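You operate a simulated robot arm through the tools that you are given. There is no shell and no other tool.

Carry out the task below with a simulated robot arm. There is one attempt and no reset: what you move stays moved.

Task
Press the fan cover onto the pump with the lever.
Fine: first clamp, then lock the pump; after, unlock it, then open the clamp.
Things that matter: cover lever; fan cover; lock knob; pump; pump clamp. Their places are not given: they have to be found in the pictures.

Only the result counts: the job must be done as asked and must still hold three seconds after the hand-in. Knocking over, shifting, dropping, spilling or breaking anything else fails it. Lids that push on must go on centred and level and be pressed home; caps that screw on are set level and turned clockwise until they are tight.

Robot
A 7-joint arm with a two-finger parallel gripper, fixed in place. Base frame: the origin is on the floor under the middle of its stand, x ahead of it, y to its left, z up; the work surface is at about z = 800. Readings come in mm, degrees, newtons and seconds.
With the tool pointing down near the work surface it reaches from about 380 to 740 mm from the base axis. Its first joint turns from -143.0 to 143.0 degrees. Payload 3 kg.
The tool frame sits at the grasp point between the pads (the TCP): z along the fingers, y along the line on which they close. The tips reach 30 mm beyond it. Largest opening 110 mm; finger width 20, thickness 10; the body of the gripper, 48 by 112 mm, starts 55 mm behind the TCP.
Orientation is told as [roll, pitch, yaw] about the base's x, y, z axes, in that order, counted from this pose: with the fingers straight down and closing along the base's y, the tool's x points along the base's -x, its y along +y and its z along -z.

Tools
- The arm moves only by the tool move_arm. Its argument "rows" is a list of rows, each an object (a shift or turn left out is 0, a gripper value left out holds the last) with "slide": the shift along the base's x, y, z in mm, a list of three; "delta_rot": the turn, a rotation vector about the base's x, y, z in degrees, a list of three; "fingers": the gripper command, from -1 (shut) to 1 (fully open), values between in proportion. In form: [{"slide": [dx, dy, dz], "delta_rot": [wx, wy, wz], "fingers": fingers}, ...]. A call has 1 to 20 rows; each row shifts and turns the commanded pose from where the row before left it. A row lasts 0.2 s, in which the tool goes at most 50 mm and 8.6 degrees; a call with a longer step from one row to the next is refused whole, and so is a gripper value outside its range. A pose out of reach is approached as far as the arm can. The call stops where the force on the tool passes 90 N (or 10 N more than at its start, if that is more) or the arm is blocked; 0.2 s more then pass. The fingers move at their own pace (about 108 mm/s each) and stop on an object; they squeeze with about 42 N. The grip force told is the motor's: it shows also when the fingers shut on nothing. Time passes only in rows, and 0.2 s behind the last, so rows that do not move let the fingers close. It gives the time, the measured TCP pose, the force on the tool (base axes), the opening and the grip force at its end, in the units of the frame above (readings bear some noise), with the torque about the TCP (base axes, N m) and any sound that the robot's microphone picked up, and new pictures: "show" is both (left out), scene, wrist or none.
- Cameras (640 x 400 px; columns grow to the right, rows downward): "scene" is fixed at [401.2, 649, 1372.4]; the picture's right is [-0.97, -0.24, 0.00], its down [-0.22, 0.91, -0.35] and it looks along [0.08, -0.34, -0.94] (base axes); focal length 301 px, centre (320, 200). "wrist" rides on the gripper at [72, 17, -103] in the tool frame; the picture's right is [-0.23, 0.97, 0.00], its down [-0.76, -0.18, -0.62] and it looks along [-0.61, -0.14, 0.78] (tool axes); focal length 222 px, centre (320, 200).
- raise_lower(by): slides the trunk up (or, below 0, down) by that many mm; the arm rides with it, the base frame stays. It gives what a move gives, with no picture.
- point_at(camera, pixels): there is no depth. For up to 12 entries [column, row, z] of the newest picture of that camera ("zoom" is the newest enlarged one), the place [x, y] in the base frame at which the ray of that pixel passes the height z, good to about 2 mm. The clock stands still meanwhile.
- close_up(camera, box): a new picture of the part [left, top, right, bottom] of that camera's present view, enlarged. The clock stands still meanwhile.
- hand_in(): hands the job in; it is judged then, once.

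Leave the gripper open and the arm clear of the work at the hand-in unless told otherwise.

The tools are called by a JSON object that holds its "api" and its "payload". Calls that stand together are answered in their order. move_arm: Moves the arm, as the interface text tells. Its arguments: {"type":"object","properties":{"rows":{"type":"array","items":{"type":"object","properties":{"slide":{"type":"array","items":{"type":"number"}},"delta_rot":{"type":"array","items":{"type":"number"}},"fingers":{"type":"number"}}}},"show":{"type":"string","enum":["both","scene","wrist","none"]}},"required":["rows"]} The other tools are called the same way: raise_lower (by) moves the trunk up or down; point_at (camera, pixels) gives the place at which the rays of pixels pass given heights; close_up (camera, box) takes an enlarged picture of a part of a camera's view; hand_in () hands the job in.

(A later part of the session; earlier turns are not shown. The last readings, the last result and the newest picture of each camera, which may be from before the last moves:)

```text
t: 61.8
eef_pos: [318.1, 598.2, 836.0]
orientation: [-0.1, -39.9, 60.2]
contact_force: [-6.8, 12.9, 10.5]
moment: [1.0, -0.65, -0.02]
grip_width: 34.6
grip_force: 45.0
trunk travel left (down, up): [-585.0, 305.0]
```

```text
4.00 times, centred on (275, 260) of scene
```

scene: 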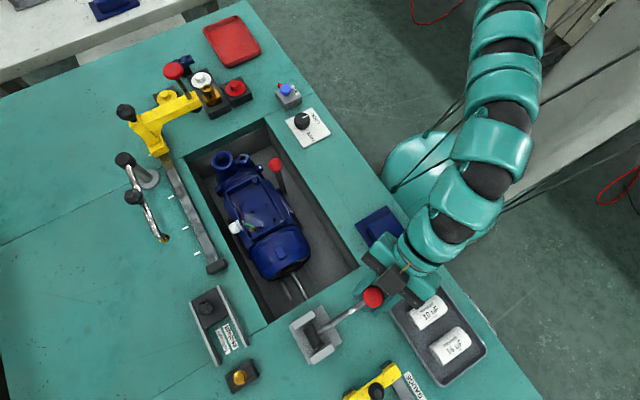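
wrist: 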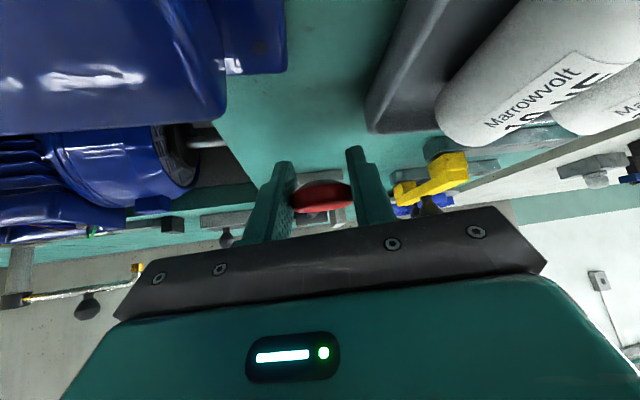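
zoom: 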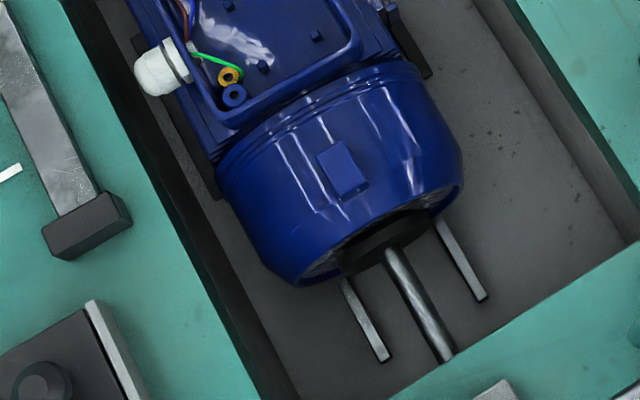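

The cover looks seated against the motor, but the lever has not met a stop yet and the fingers are close to the table. I'll release, back off along the tool axis, and check that the lever stays before pushing from above with closed fingers.

{"api": "move_arm", "payload": {"rows": [{"fingers": 0.15}, {}, {"slide": [-5, -9, 12]}, {"slide": [-6, -10, 14]}, {"slide": [-6, -10, 16]}, {"fingers": -1}, {}], "show": "both"}}

{"api": "close_up", "payload": {"camera": "scene", "box": [300, 240, 428, 360]}}

{"api": "close_up", "payload": {"camera": "scene", "box": [220, 210, 330, 310]}}

```text
t: 63.4
eef_pos: [301.9, 570.4, 875.8]
orientation: [-0.2, -39.9, 60.2]
contact_force: [-0.6, 0.3, 0.4]
moment: [0.0, -0.02, 0.0]
grip_width: 0.0
grip_force: 38.0
trunk travel left (down, up): [-585.0, 305.0]
```

scene: 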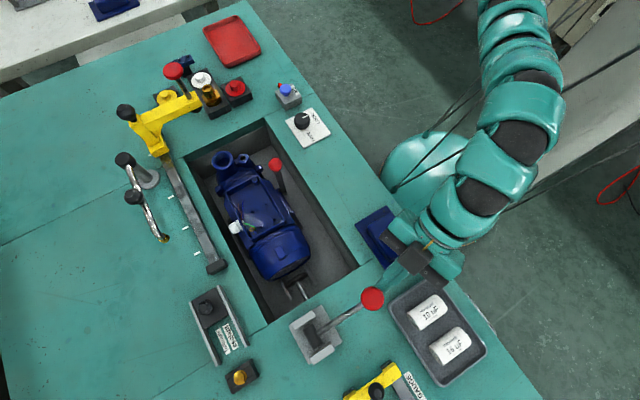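
wrist: 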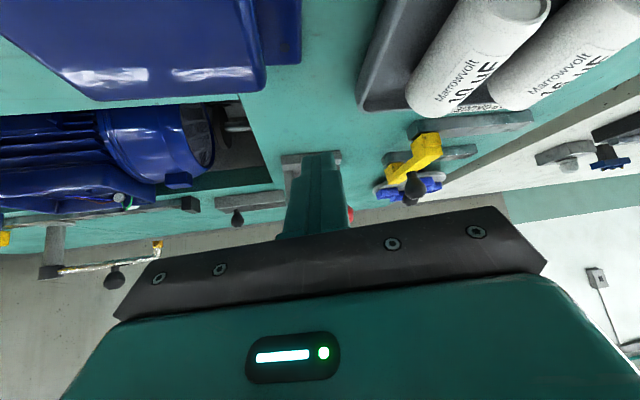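

```text
3.33 times, centred on (364, 300) of scene
```

zoom: 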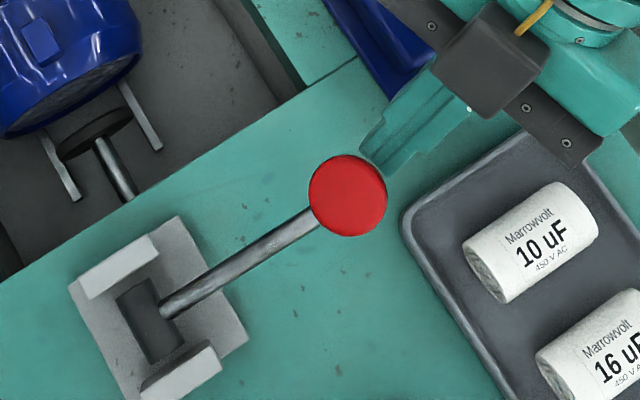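

```text
4.00 times, centred on (275, 260) of scene
```

zoom: 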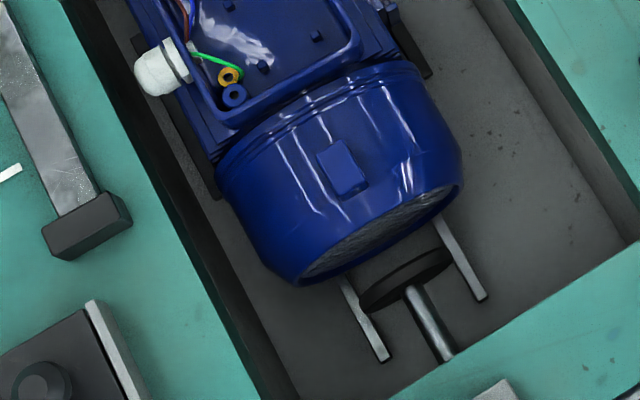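

The lever is spring-returned and went back up, and the cover stays on the motor with the pusher retracted. It now needs one firm full stroke to press the cover home. I'll raise the closed fingers over the knob's top.

{"api": "move_arm", "payload": {"rows": [{"slide": [0, 0, 30]}, {"slide": [0, 0, 30]}, {"slide": [10, 14, 0]}, {"slide": [11, 14.6, 0]}, {}], "show": "both"}}

{"api": "close_up", "payload": {"camera": "scene", "box": [300, 240, 428, 360]}}

```text
t: 64.6
eef_pos: [322.8, 598.6, 936.3]
orientation: [0.0, -39.8, 60.0]
contact_force: [1.0, 0.0, 0.9]
moment: [-0.03, 0.01, 0.01]
grip_width: 0.0
grip_force: 37.6
trunk travel left (down, up): [-585.0, 305.0]
```

scene: 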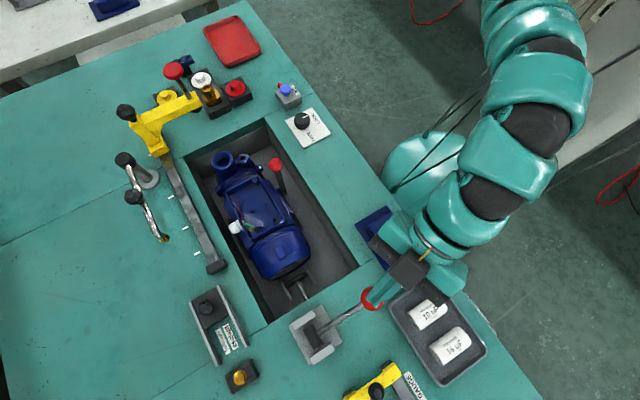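
wrist: 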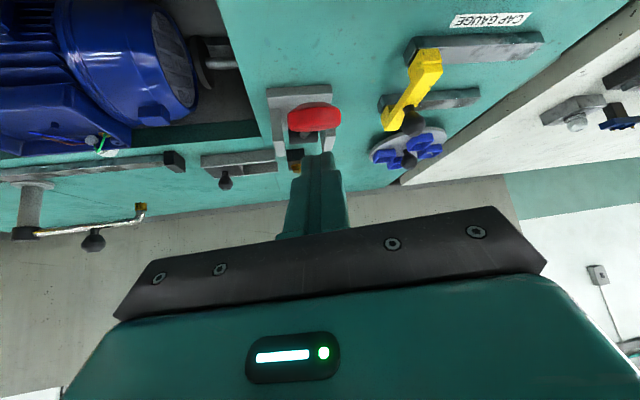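

```text
3.33 times, centred on (364, 300) of scene
```

zoom: 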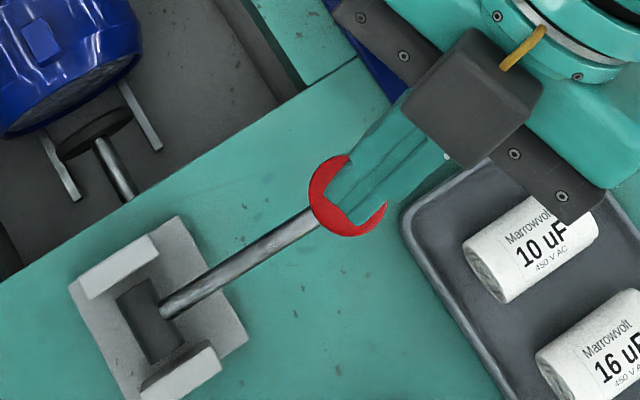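

The closed fingertips are centred over the knob. I'll press down now along the lever's arc in steady steps.

{"api": "move_arm", "payload": {"rows": [{"slide": [0, 0, -7]}, {"slide": [0, 0, -7]}, {"slide": [-0.7, -0.7, -3]}, {"slide": [-1, -1, -3.2]}, {"slide": [-1, -1, -3.2]}, {"slide": [-1, -1, -3.2]}, {"slide": [-1, -1, -3.2]}, {"slide": [-1, -1, -3.2]}, {}], "show": "both"}}

```text
t: 66.6
eef_pos: [317.6, 593.2, 902.6]
orientation: [0.0, -39.9, 60.1]
contact_force: [-0.4, 0.2, 1.2]
moment: [0.0, -0.01, 0.0]
grip_width: 0.2
grip_force: 37.7
trunk travel left (down, up): [-585.0, 305.0]
```

scene: 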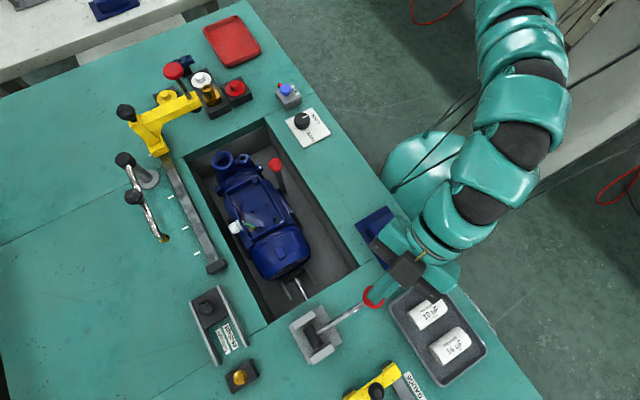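
wrist: 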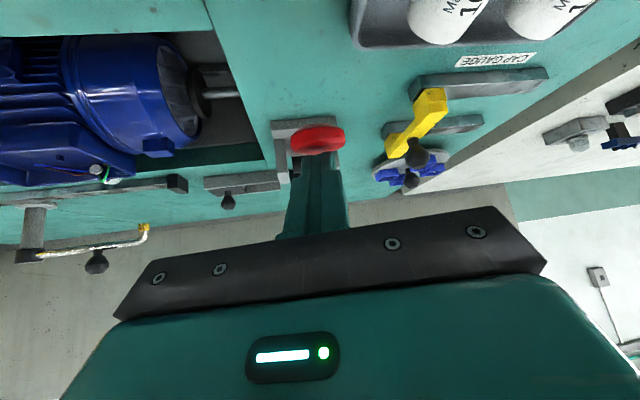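

The force is only about 1 N. I'll check whether the knob is actually moving under the fingers.

{"api": "close_up", "payload": {"camera": "scene", "box": [300, 240, 428, 360]}}

{"api": "close_up", "payload": {"camera": "wrist", "box": [260, 90, 388, 200]}}

{"api": "close_up", "payload": {"camera": "scene", "box": [220, 210, 330, 310]}}

```text
3.33 times, centred on (364, 300) of scene
```

zoom: 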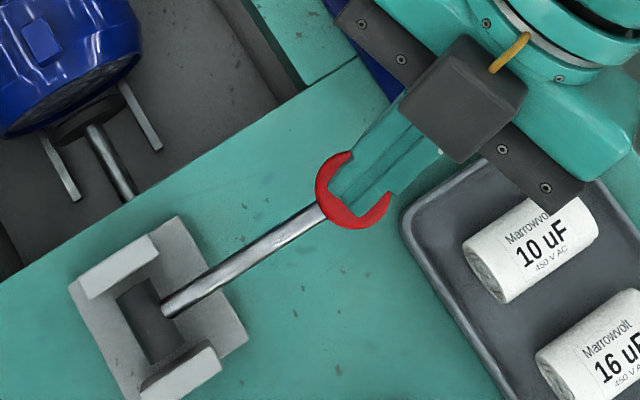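

```text
3.64 times, centred on (324, 145) of wrist
```

zoom: 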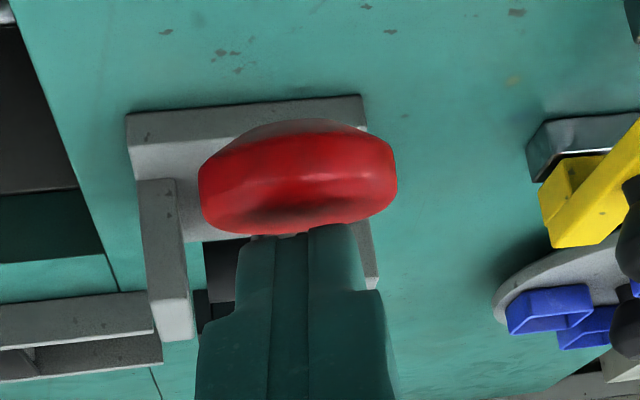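

```text
4.00 times, centred on (275, 260) of scene
```

zoom: 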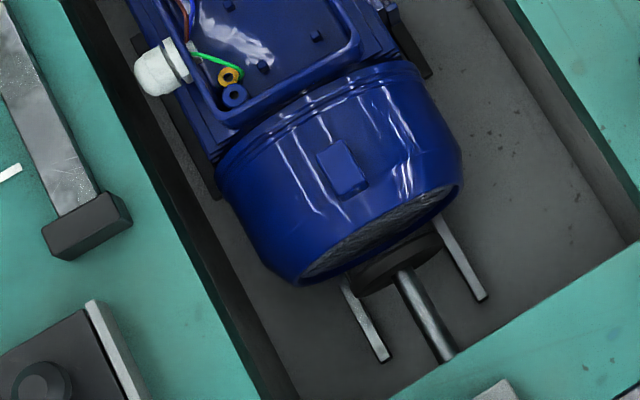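

The knob is going down and the pusher is coming back to the cover, so the spring is just light. I'll continue the stroke.

{"api": "move_arm", "payload": {"rows": [{"slide": [-1, -1, -3.2]}, {"slide": [-1, -1, -3.2]}, {"slide": [-0.6, -0.6, -3]}, {"slide": [-0.5, -0.5, -3]}, {"slide": [-0.5, -0.5, -3]}, {"slide": [-0.5, -0.5, -3]}, {"slide": [-0.5, -0.5, -3]}, {"slide": [-0.5, -0.5, -3]}, {}], "show": "both"}}

{"api": "close_up", "payload": {"camera": "scene", "box": [300, 240, 428, 360]}}

{"api": "close_up", "payload": {"camera": "scene", "box": [220, 210, 330, 310]}}

```text
t: 68.6
eef_pos: [313.7, 588.4, 878.8]
orientation: [-0.1, -39.9, 60.0]
contact_force: [0.0, 0.3, 1.5]
moment: [0.0, 0.0, 0.0]
grip_width: 0.0
grip_force: 37.7
trunk travel left (down, up): [-585.0, 305.0]
```

scene: 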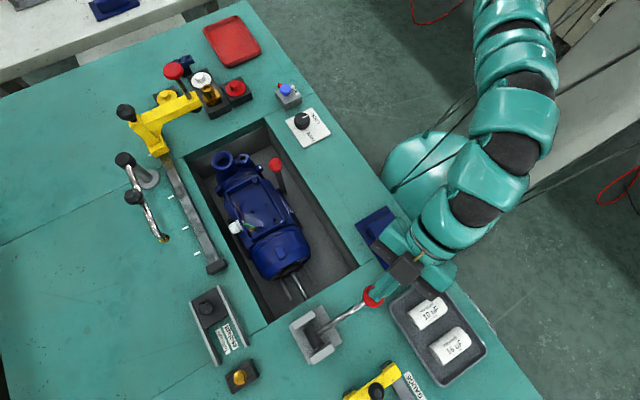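
wrist: 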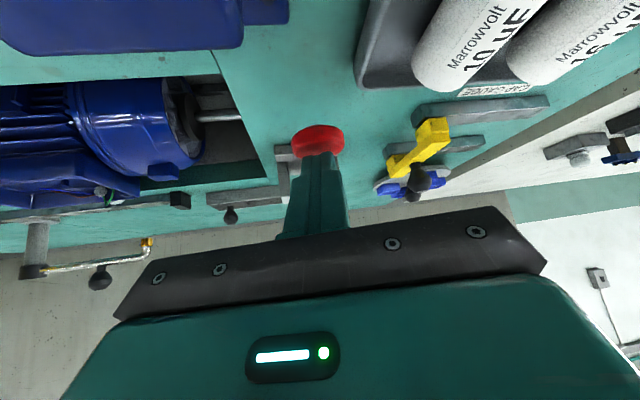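

```text
3.33 times, centred on (364, 300) of scene
```

zoom: 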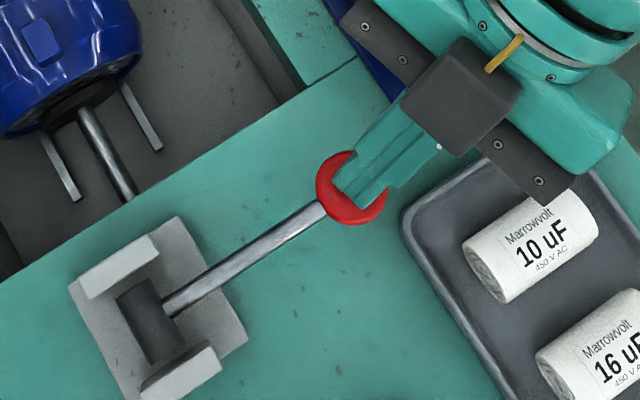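

```text
4.00 times, centred on (275, 260) of scene
```

zoom: 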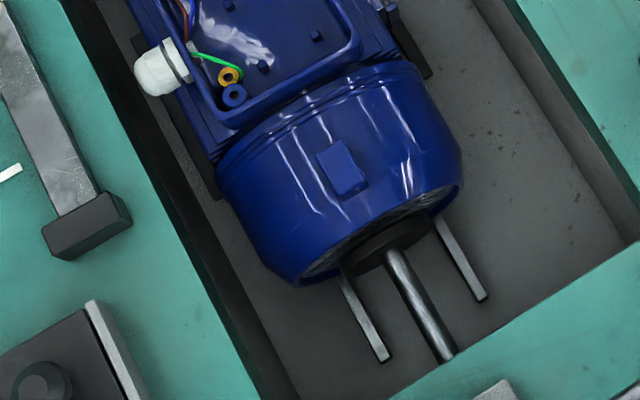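

The pusher is back against the cover. I'll now press on in finer steps to find the firm end.

{"api": "move_arm", "payload": {"rows": [{"slide": [-0.4, -0.4, -2]}, {"slide": [-0.3, -0.3, -2]}, {"slide": [-0.2, -0.2, -2]}, {"slide": [-0.2, -0.2, -2]}, {"slide": [-0.1, -0.1, -2]}, {"slide": [0, 0, -2]}, {}], "show": "both"}}

{"api": "close_up", "payload": {"camera": "scene", "box": [220, 210, 330, 310]}}

{"api": "close_up", "payload": {"camera": "wrist", "box": [260, 90, 388, 200]}}

```text
t: 70.2
eef_pos: [312.6, 589.5, 866.8]
orientation: [-0.1, -39.9, 60.0]
contact_force: [0.9, -0.3, 1.8]
moment: [0.03, -0.08, -0.03]
grip_width: 0.1
grip_force: 37.4
trunk travel left (down, up): [-585.0, 305.0]
```

scene: 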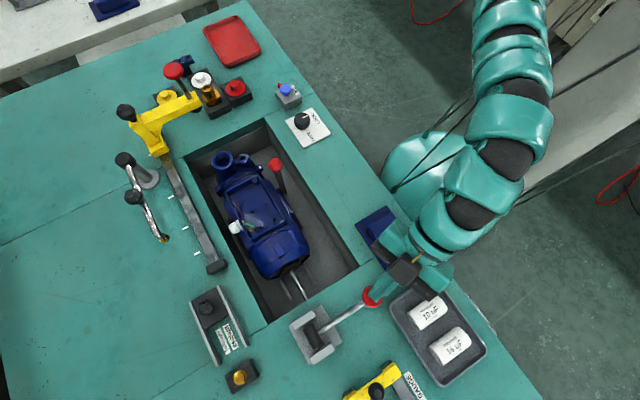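
wrist: 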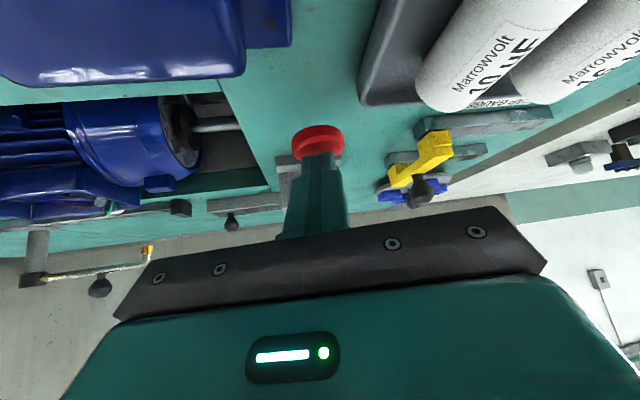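

```text
4.00 times, centred on (275, 260) of scene
```

zoom: 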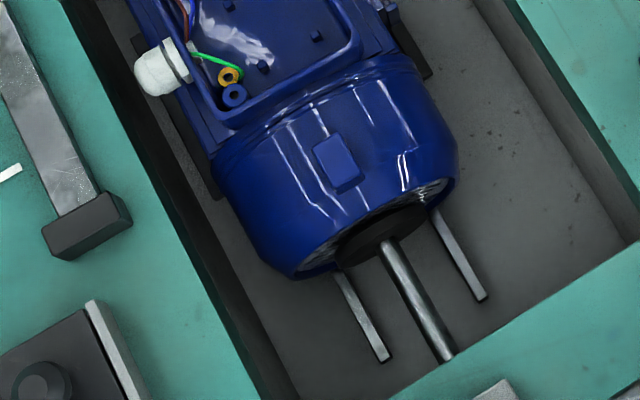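

```text
3.64 times, centred on (324, 145) of wrist
```

zoom: 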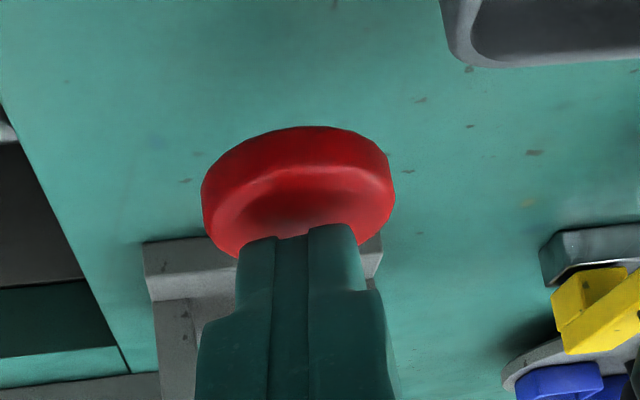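

The cover moved in a little more and the force is still tiny. I'll continue to press.

{"api": "move_arm", "payload": {"rows": [{"slide": [0, 0, -2]}, {"slide": [0, 0, -2]}, {"slide": [0, 0, -2]}, {"slide": [0, 0, -2]}, {}], "show": "both"}}

{"api": "close_up", "payload": {"camera": "scene", "box": [220, 210, 330, 310]}}

{"api": "close_up", "payload": {"camera": "scene", "box": [300, 240, 428, 360]}}

```text
t: 71.4
eef_pos: [310.2, 587.7, 860.4]
orientation: [-0.2, -40.0, 60.1]
contact_force: [0.7, -1.3, 4.1]
moment: [-0.01, -0.05, 0.01]
grip_width: 0.0
grip_force: 38.1
trunk travel left (down, up): [-585.0, 305.0]
```

scene: 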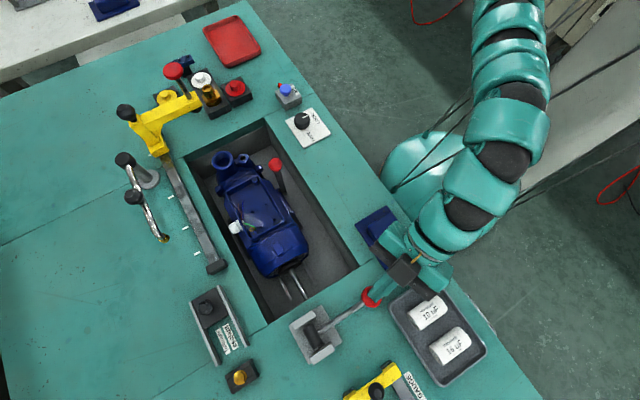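
wrist: 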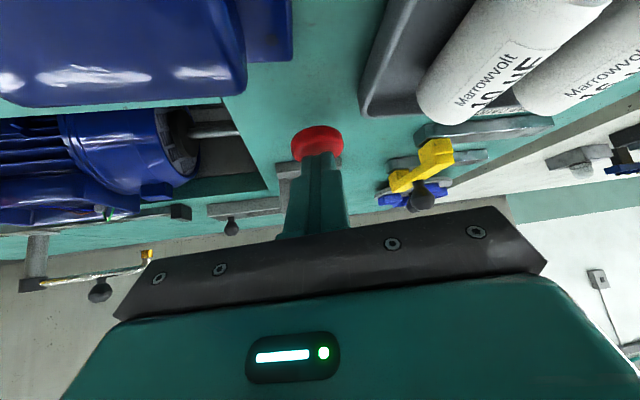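

```text
4.00 times, centred on (275, 260) of scene
```

zoom: 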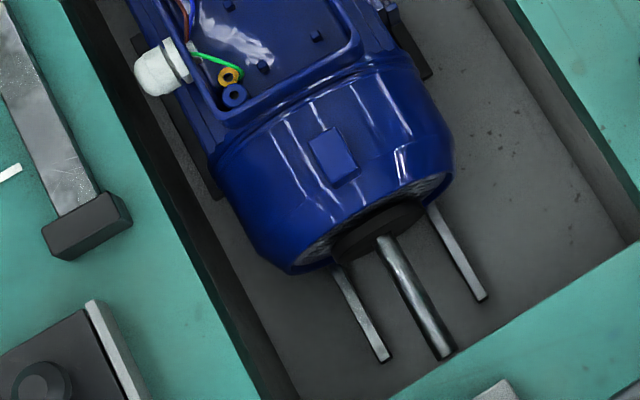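

```text
3.33 times, centred on (364, 300) of scene
```

zoom: 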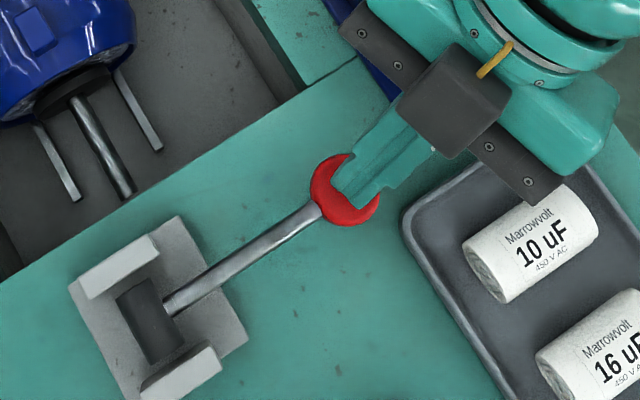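

The cover keeps creeping in and the force is 4 N. I'll go on in smaller steps until it firms up.

{"api": "move_arm", "payload": {"rows": [{"slide": [0, 0, -1.5]}, {"slide": [0, 0, -1.5]}, {"slide": [0.1, 0.1, -1.5]}, {"slide": [0.1, 0.1, -1.5]}, {}], "show": "both"}}

{"api": "close_up", "payload": {"camera": "scene", "box": [220, 210, 330, 310]}}

{"api": "close_up", "payload": {"camera": "wrist", "box": [260, 90, 388, 200]}}

```text
t: 72.6
eef_pos: [312.4, 588.2, 854.8]
orientation: [-0.2, -40.1, 60.1]
contact_force: [-2.5, -0.2, 16.5]
moment: [0.14, -0.09, 0.12]
grip_width: 0.0
grip_force: 37.2
trunk travel left (down, up): [-585.0, 305.0]
```

scene: 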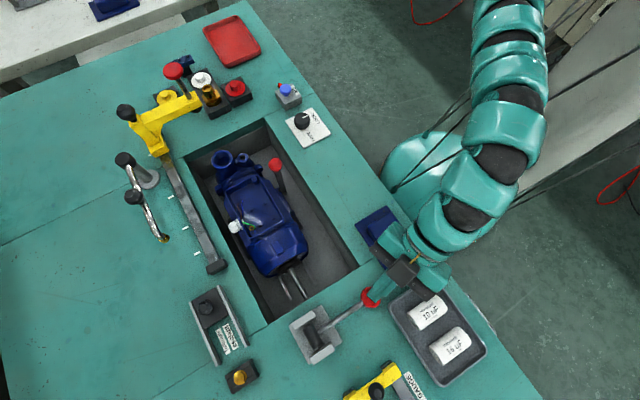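
wrist: 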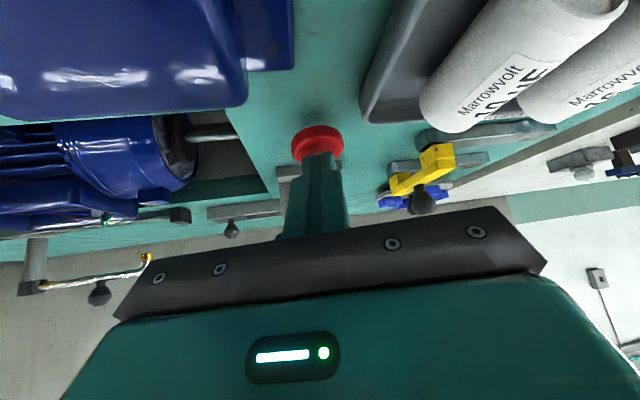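

```text
4.00 times, centred on (275, 260) of scene
```

zoom: 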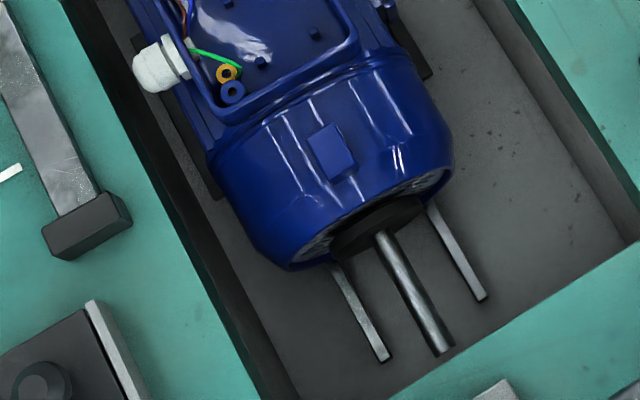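

```text
3.64 times, centred on (324, 145) of wrist
```

zoom: 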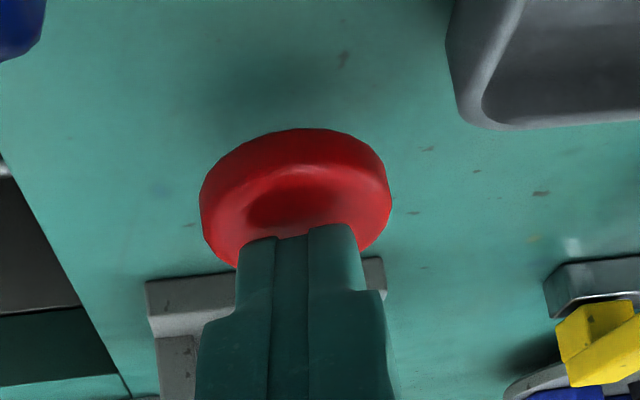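

The force has risen to 16.5 N and the cover is seating. The pump itself shifted only very slightly in the picture. I'll press a little more to make sure the cover is home, watching the force.

{"api": "move_arm", "payload": {"rows": [{"slide": [0, 0, -1]}, {"slide": [0, 0, -1]}, {}], "show": "scene"}}

{"api": "close_up", "payload": {"camera": "scene", "box": [220, 210, 330, 310]}}

{"api": "close_up", "payload": {"camera": "scene", "box": [180, 130, 340, 230]}}

```text
t: 73.4
eef_pos: [310.8, 586.3, 854.8]
orientation: [-0.1, -40.4, 60.0]
contact_force: [-1.4, 5.6, 30.9]
moment: [0.44, -0.18, 0.07]
grip_width: 0.0
grip_force: 37.7
trunk travel left (down, up): [-585.0, 305.0]
```

scene: 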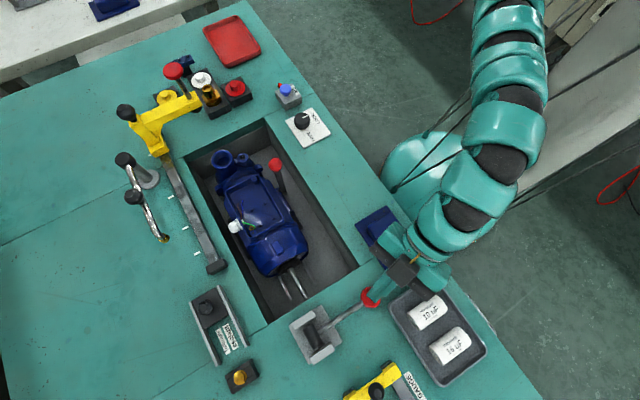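

```text
4.00 times, centred on (275, 260) of scene
```

zoom: 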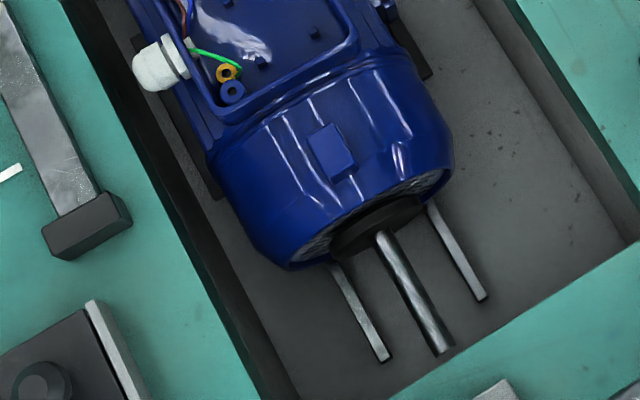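

```text
4.00 times, centred on (260, 180) of scene
```

zoom: 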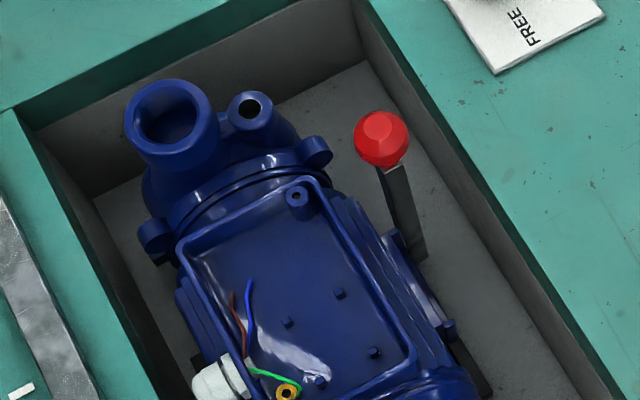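

The force is 31 N and the TCP no longer moves, so there is a firm stop. I'll give one firmer push of about 60 N to be sure the cover is pressed home.

{"api": "move_arm", "payload": {"rows": [{"slide": [0, 0, -1.5]}, {"slide": [0, 0, -1.5]}, {}, {}], "show": "scene"}}

{"api": "close_up", "payload": {"camera": "scene", "box": [220, 210, 330, 310]}}

{"api": "close_up", "payload": {"camera": "scene", "box": [300, 240, 428, 360]}}

```text
t: 74.4
eef_pos: [311.4, 586.2, 853.8]
orientation: [-0.1, -40.3, 60.0]
contact_force: [3.0, 12.3, 53.1]
moment: [0.87, -0.46, 0.09]
grip_width: 0.0
grip_force: 37.8
trunk travel left (down, up): [-585.0, 305.0]
```

scene: 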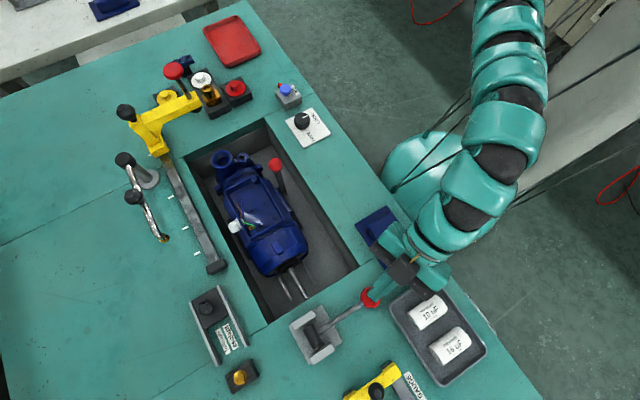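

```text
4.00 times, centred on (275, 260) of scene
```

zoom: 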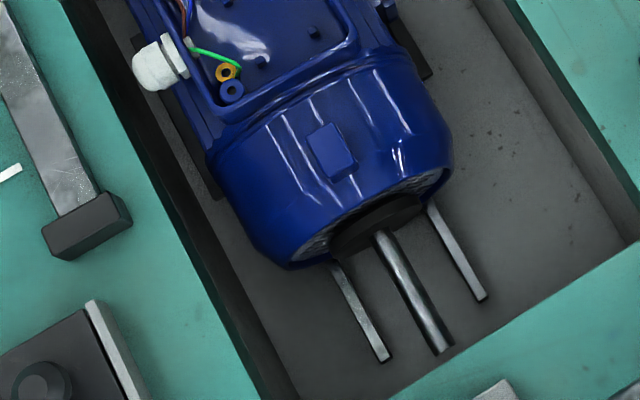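

```text
3.33 times, centred on (364, 300) of scene
```

zoom: 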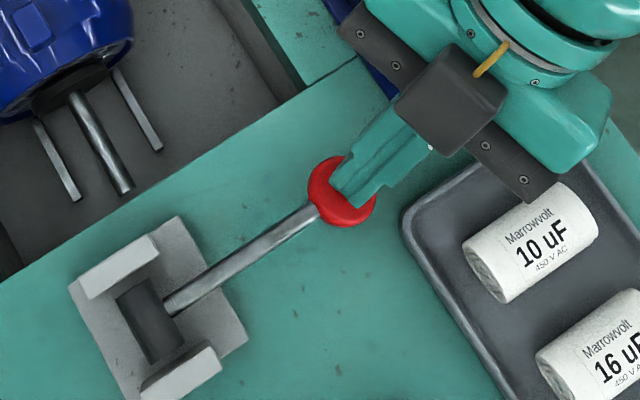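

At 53 N nothing moves further, so the cover is at its stop. I'll let the lever rise back slowly and inspect the cover.

{"api": "move_arm", "payload": {"rows": [{"slide": [0, 0, 6]}, {"slide": [0, 0, 10]}, {"slide": [0.5, 0.5, 14]}, {"slide": [1, 1, 16]}, {"slide": [1, 1, 20]}, {"slide": [-8, -8, 20]}, {"slide": [-12, -12, 10]}, {}], "show": "both"}}

{"api": "close_up", "payload": {"camera": "scene", "box": [220, 210, 330, 310]}}

{"api": "close_up", "payload": {"camera": "wrist", "box": [0, 0, 240, 150]}}

```text
t: 76.2
eef_pos: [293.2, 570.3, 944.1]
orientation: [0.0, -39.8, 60.1]
contact_force: [0.0, -0.9, -0.6]
moment: [-0.04, -0.02, 0.0]
grip_width: 0.0
grip_force: 37.9
trunk travel left (down, up): [-585.0, 305.0]
```

scene: 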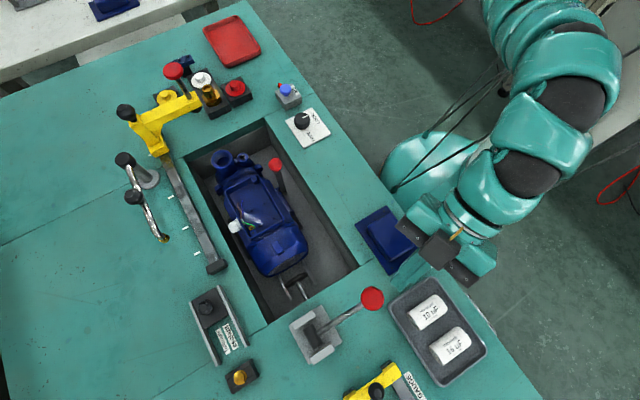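
wrist: 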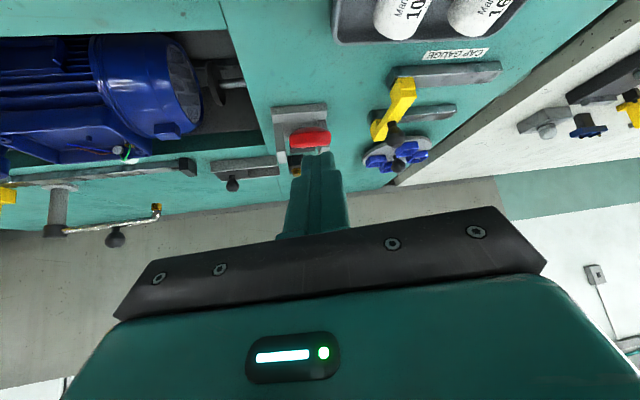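

```text
4.00 times, centred on (275, 260) of scene
```

zoom: 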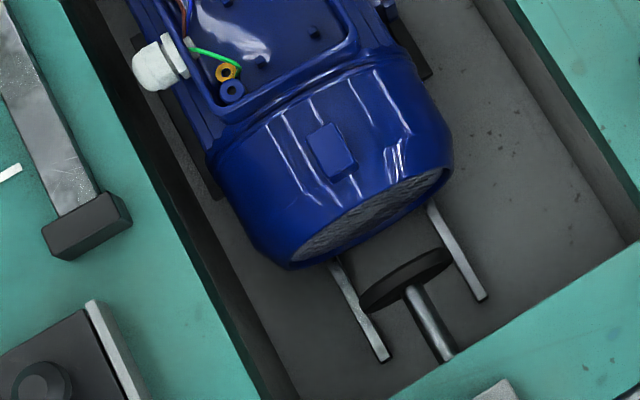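

```text
2.67 times, centred on (120, 75) of wrist
```

zoom: 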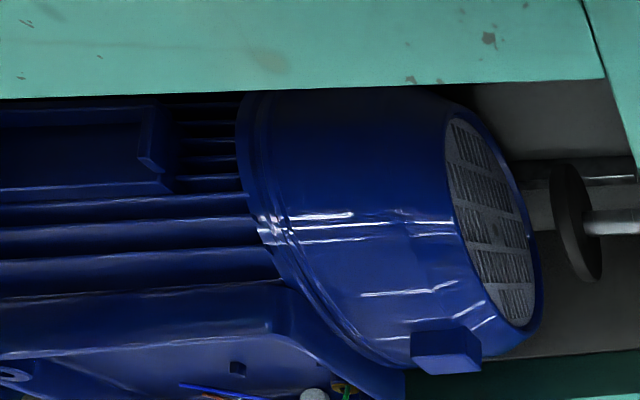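

The cover stays on, sitting straight on the motor, and the pusher has drawn back. Next I'll bring the arm upright again and go back above the lock knob to unlock.

{"api": "move_arm", "payload": {"rows": [{"slide": [20, -30, 2], "delta_rot": [-6.93, 4, 0]}, {"slide": [20, -30, 2], "delta_rot": [-6.93, 4, 0]}, {"slide": [20, -30, 2], "delta_rot": [-6.93, 4, 0]}, {"slide": [20, -30, 2], "delta_rot": [-6.93, 4, 0]}, {"slide": [20, -30, 2], "delta_rot": [-6.93, 4, 0]}, {"slide": [20, -22, 0], "delta_rot": [0, 0, 2.5]}, {"slide": [20, -22, 0], "delta_rot": [0, 0, 2.5], "fingers": 0.1}, {"slide": [20, -22, 0], "delta_rot": [0, 0, 2.5]}, {"slide": [20, -22, 0], "delta_rot": [0, 0, 2.5]}, {}], "show": "both"}}

```text
t: 78.4
eef_pos: [473.4, 331.1, 953.9]
orientation: [0.0, 0.1, 70.2]
contact_force: [0.5, -0.2, -0.5]
moment: [0.0, -0.01, -0.02]
grip_width: 60.7
grip_force: 0.0
trunk travel left (down, up): [-585.0, 305.0]
```

scene: 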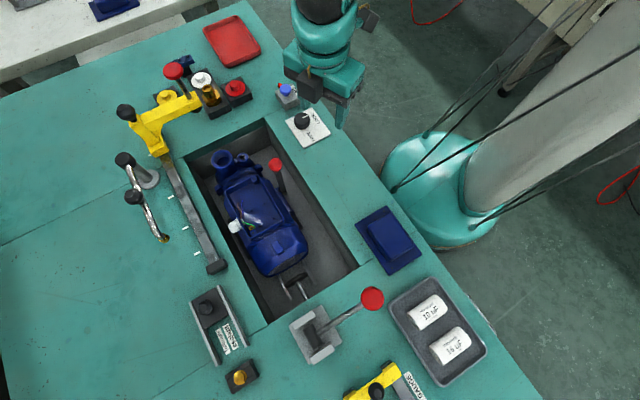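
wrist: 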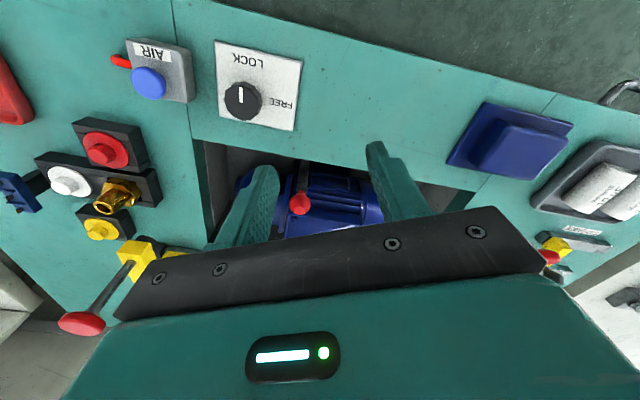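

The knob still points at LOCK. I'll go over it at (531, 278.5), go down to z 839.5, and close.

{"api": "move_arm", "payload": {"rows": [{"slide": [28.8, -26.3, 0], "delta_rot": [0, 0, 1.5]}, {"slide": [28.8, -26.3, 0], "delta_rot": [0, 0, 1.5]}, {"slide": [0, 0, -40]}, {"slide": [0, 0, -40]}, {}, {"slide": [0, 0, -20]}, {"slide": [0, 0, -14]}, {}], "show": "both"}}

```text
t: 80.2
eef_pos: [531.8, 280.4, 838.0]
orientation: [0.0, 0.1, 73.1]
contact_force: [-0.2, 0.2, -1.0]
moment: [0.0, 0.02, -0.01]
grip_width: 60.3
grip_force: 0.1
trunk travel left (down, up): [-585.0, 305.0]
```

scene: 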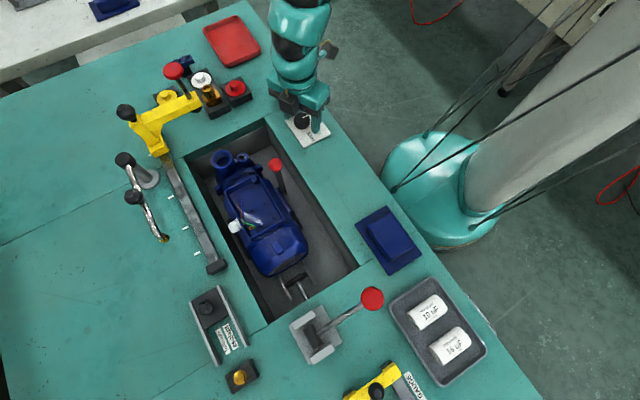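
wrist: 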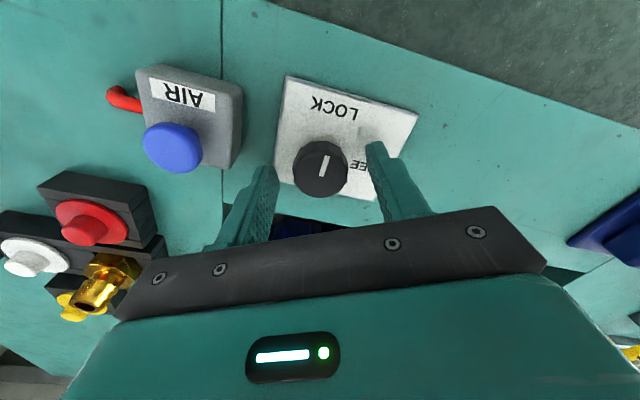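

The knob is centred between the fingers. I'll close and turn it back clockwise toward FREE, 48° first.

{"api": "move_arm", "payload": {"rows": [{"fingers": -1}, {}, {}, {"delta_rot": [0, 0, -8]}, {"delta_rot": [0, 0, -8]}, {"delta_rot": [0, 0, -8]}, {"delta_rot": [0, 0, -8]}, {"delta_rot": [0, 0, -8]}, {"delta_rot": [0, 0, -8]}, {}], "show": "wrist"}}

```text
t: 82.4
eef_pos: [531.7, 280.5, 838.5]
orientation: [-0.1, 0.2, 25.0]
contact_force: [-2.4, 0.2, -9.9]
moment: [0.0, 0.38, 0.0]
grip_width: 33.1
grip_force: 44.4
trunk travel left (down, up): [-585.0, 305.0]
```

wrist: 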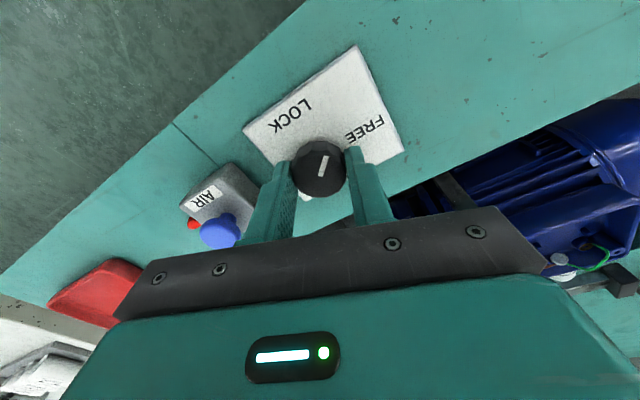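

The knob is turning with the fingers. I'll turn the remaining 46°.

{"api": "move_arm", "payload": {"rows": [{"delta_rot": [0, 0, -8]}, {"delta_rot": [0, 0, -8]}, {"delta_rot": [0, 0, -8]}, {"delta_rot": [0, 0, -8]}, {"delta_rot": [0, 0, -8]}, {"delta_rot": [0, 0, -6]}, {}], "show": "wrist"}}

{"api": "close_up", "payload": {"camera": "wrist", "box": [240, 40, 400, 220]}}

```text
t: 84.0
eef_pos: [533.4, 278.6, 840.0]
orientation: [-0.2, 0.1, -21.1]
contact_force: [-9.1, -18.2, -18.7]
moment: [-0.66, -0.43, 0.52]
grip_width: 33.2
grip_force: 45.2
trunk travel left (down, up): [-585.0, 305.0]
```

wrist: 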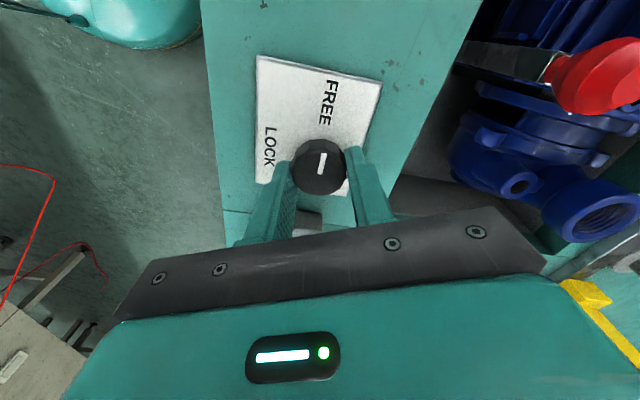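

```text
2.22 times, centred on (320, 130) of wrist
```

zoom: 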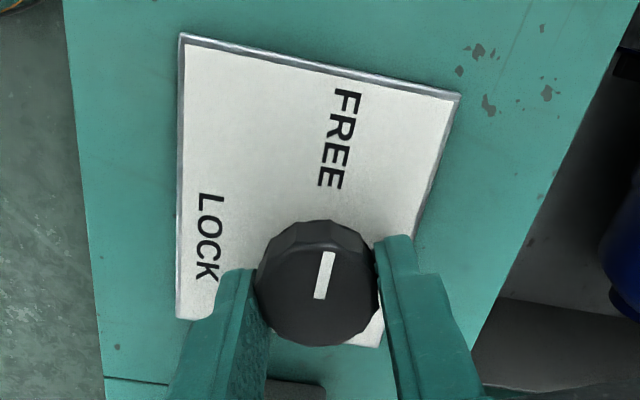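

The mark points at FREE with 0.52 N m against it, so it is at its stop. I'll release, lift, and go over to the clamp ball with yaw 45 and tilt 16.

{"api": "move_arm", "payload": {"rows": [{"fingers": 0.4}, {}, {"slide": [0, 0, 30]}, {"slide": [0, 0, 35]}, {"slide": [0, 0, 25], "delta_rot": [0, 0, 8.2]}, {"slide": [0, 12, 0], "delta_rot": [0, 0, 8.2]}, {"slide": [0, 15, 0], "delta_rot": [0, 0, 8.2]}, {"slide": [0, 15, 0], "delta_rot": [0, 0, 8.2]}, {"slide": [0, 15, 0], "delta_rot": [0, 0, 8.2]}, {"slide": [0, 15, 0], "delta_rot": [0, 0, 8.2]}, {"slide": [0, 15, 0], "delta_rot": [0, 0, 8.2]}, {"slide": [0, 5, 0], "delta_rot": [0, 0, 8.6]}, {"slide": [4, 10, 0], "delta_rot": [5.6, -5.6, 0]}, {"slide": [4, 10, 0], "delta_rot": [5.6, -5.6, 0]}, {"slide": [4, 5, 0]}, {}], "show": "both"}}

```text
t: 87.4
eef_pos: [542.9, 397.8, 930.0]
orientation: [-0.1, -15.7, 45.0]
contact_force: [-1.0, 0.1, 0.1]
moment: [0.04, -0.03, -0.02]
grip_width: 76.6
grip_force: 0.0
trunk travel left (down, up): [-585.0, 305.0]
```

scene: 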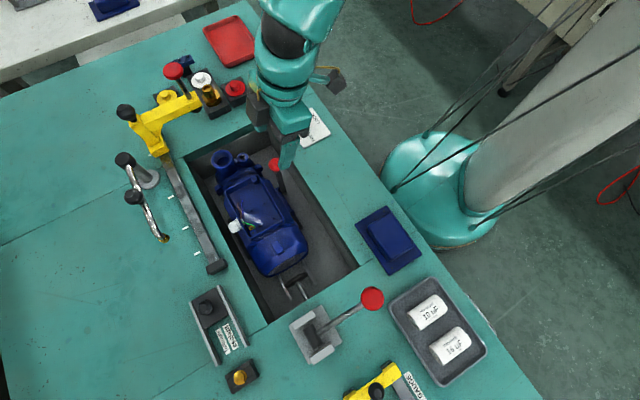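
wrist: 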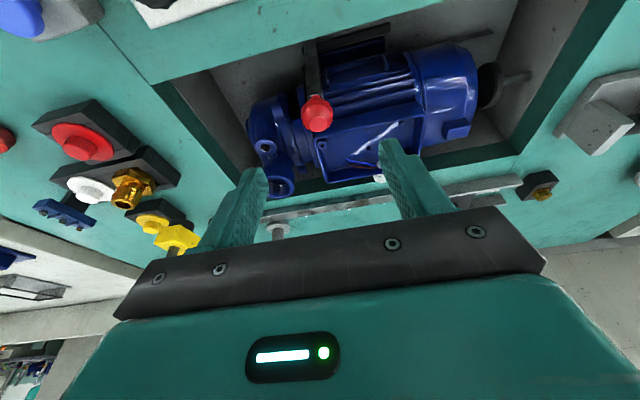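

The clamp ball is at (317,114) in the wrist view. I'll fix its place and take a close look at the seated cover.

{"api": "close_up", "payload": {"camera": "wrist", "box": [230, 20, 540, 210]}}

{"api": "point_at", "payload": {"camera": "wrist", "pixels": [[317, 114, 835], [317, 114, 840], [317, 114, 845]]}}

{"api": "point_at", "payload": {"camera": "scene", "pixels": [[275.5, 164.5, 835], [275.5, 164.5, 840], [275.5, 164.5, 845]]}}

{"api": "close_up", "payload": {"camera": "scene", "box": [260, 80, 350, 180]}}

```text
2.06 times, centred on (385, 115) of wrist
```

zoom: 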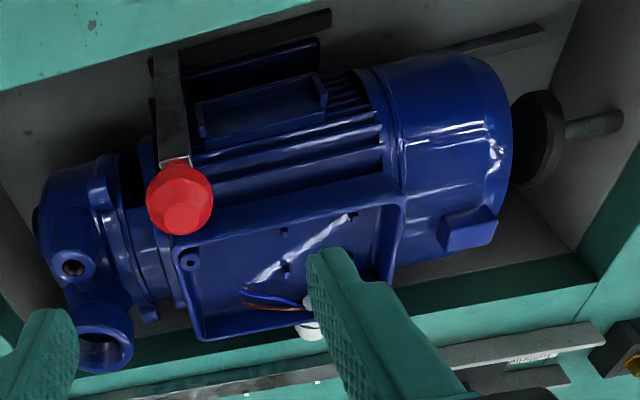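

```text
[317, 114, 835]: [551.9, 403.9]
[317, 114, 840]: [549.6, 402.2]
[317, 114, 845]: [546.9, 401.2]
```

```text
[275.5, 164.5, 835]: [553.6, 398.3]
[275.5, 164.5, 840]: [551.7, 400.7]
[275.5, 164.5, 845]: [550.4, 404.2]
```

```text
4.00 times, centred on (305, 130) of scene
```

zoom: 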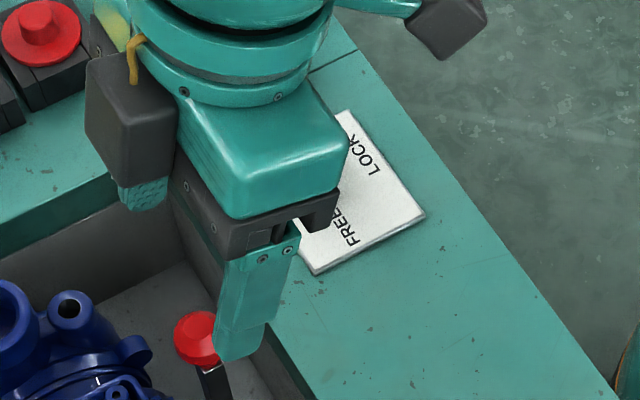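

The cover sits flush and straight on the motor. The clamp ball is at (550, 402, 841). I'll go down onto it and close.

{"api": "move_arm", "payload": {"rows": [{"slide": [2, 1, -28]}, {"slide": [2, 1, -28]}, {"slide": [1, 0, -25]}, {}, {"fingers": -0.3}, {"fingers": -1}, {}, {}], "show": "both"}}

```text
t: 89.2
eef_pos: [545.3, 400.0, 847.8]
orientation: [0.0, -15.6, 45.2]
contact_force: [-9.8, 8.2, -4.5]
moment: [0.53, -0.08, 0.27]
grip_width: 27.6
grip_force: 44.8
trunk travel left (down, up): [-585.0, 305.0]
```

scene: 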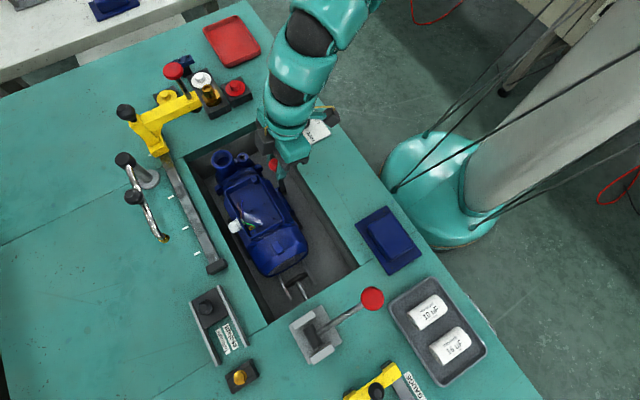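
wrist: 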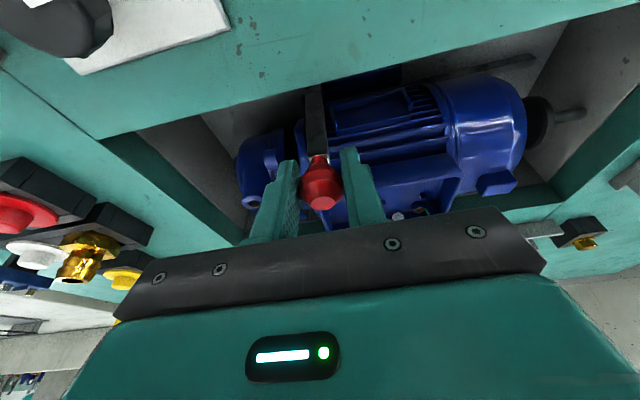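

The ball is gripped at 27.6 mm. I'll draw the clamp back toward the robot side in small steps, 20 mm first.

{"api": "move_arm", "payload": {"rows": [{"slide": [-2, -2.1, 0]}, {"slide": [-2.4, -2.5, 0]}, {"slide": [-2.4, -2.5, 0]}, {"slide": [-2.4, -2.5, 0]}, {"slide": [-2.4, -2.5, 0]}, {"slide": [-2.4, -2.5, 0]}, {}], "show": "both"}}

```text
t: 90.8
eef_pos: [532.4, 387.4, 845.9]
orientation: [0.0, -15.5, 45.2]
contact_force: [-18.8, 18.6, -22.4]
moment: [0.86, -0.33, 0.16]
grip_width: 27.7
grip_force: 45.1
trunk travel left (down, up): [-585.0, 305.0]
```

scene: 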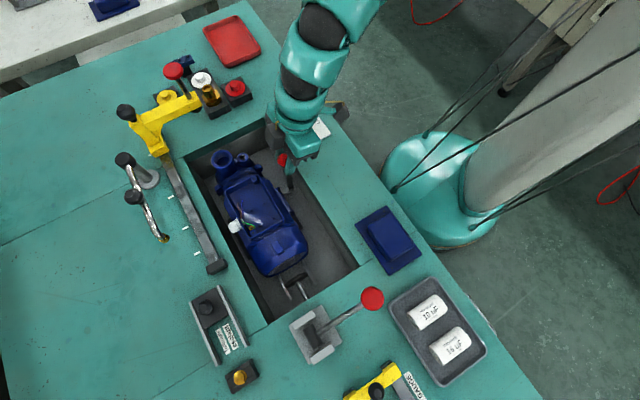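
wrist: 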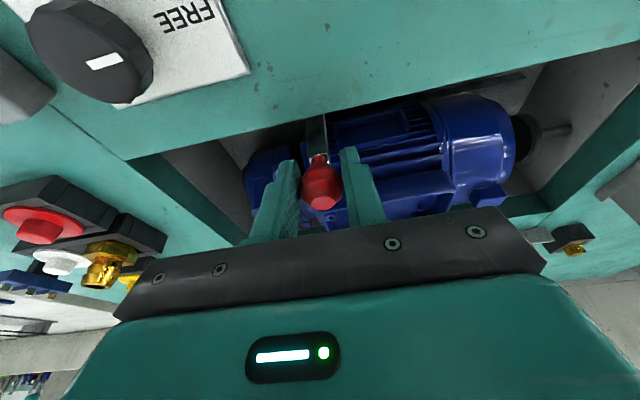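

The clamp is drawing back with the tool, 18 mm so far. I'll ease the height by 1.5 mm and continue to its open stop.

{"api": "move_arm", "payload": {"rows": [{"slide": [-1.5, -1.5, -1.5]}, {"slide": [-1.8, -1.8, 0]}, {"slide": [-1.8, -1.8, 0]}, {"slide": [-1.8, -1.8, 0]}, {"slide": [-1.8, -1.8, 0]}, {"slide": [-1.4, -1.4, 0]}, {}], "show": "both"}}

```text
t: 92.4
eef_pos: [525.9, 378.4, 847.2]
orientation: [0.1, -16.0, 45.2]
contact_force: [-5.9, 44.3, -6.3]
moment: [0.89, 0.01, 0.0]
grip_width: 27.5
grip_force: 44.2
trunk travel left (down, up): [-585.0, 305.0]
```

scene: 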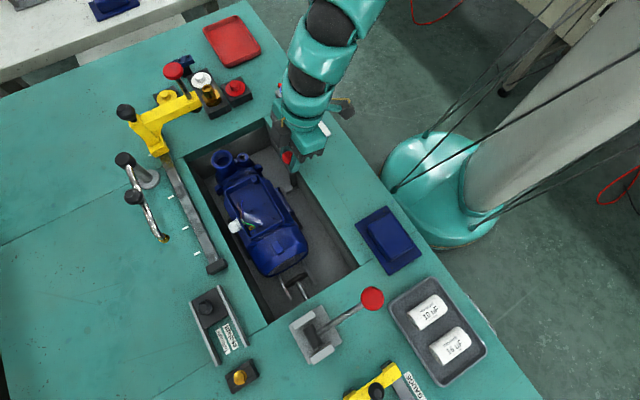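
wrist: 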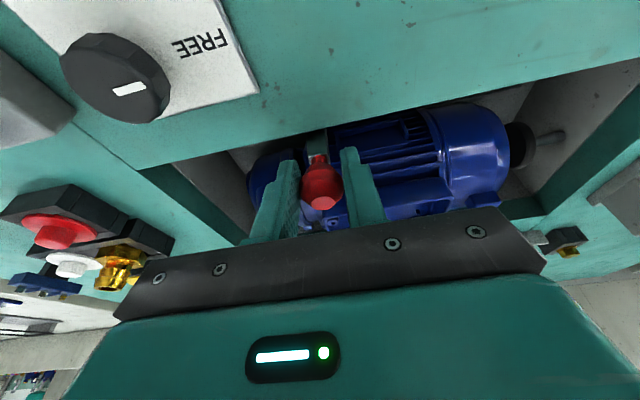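

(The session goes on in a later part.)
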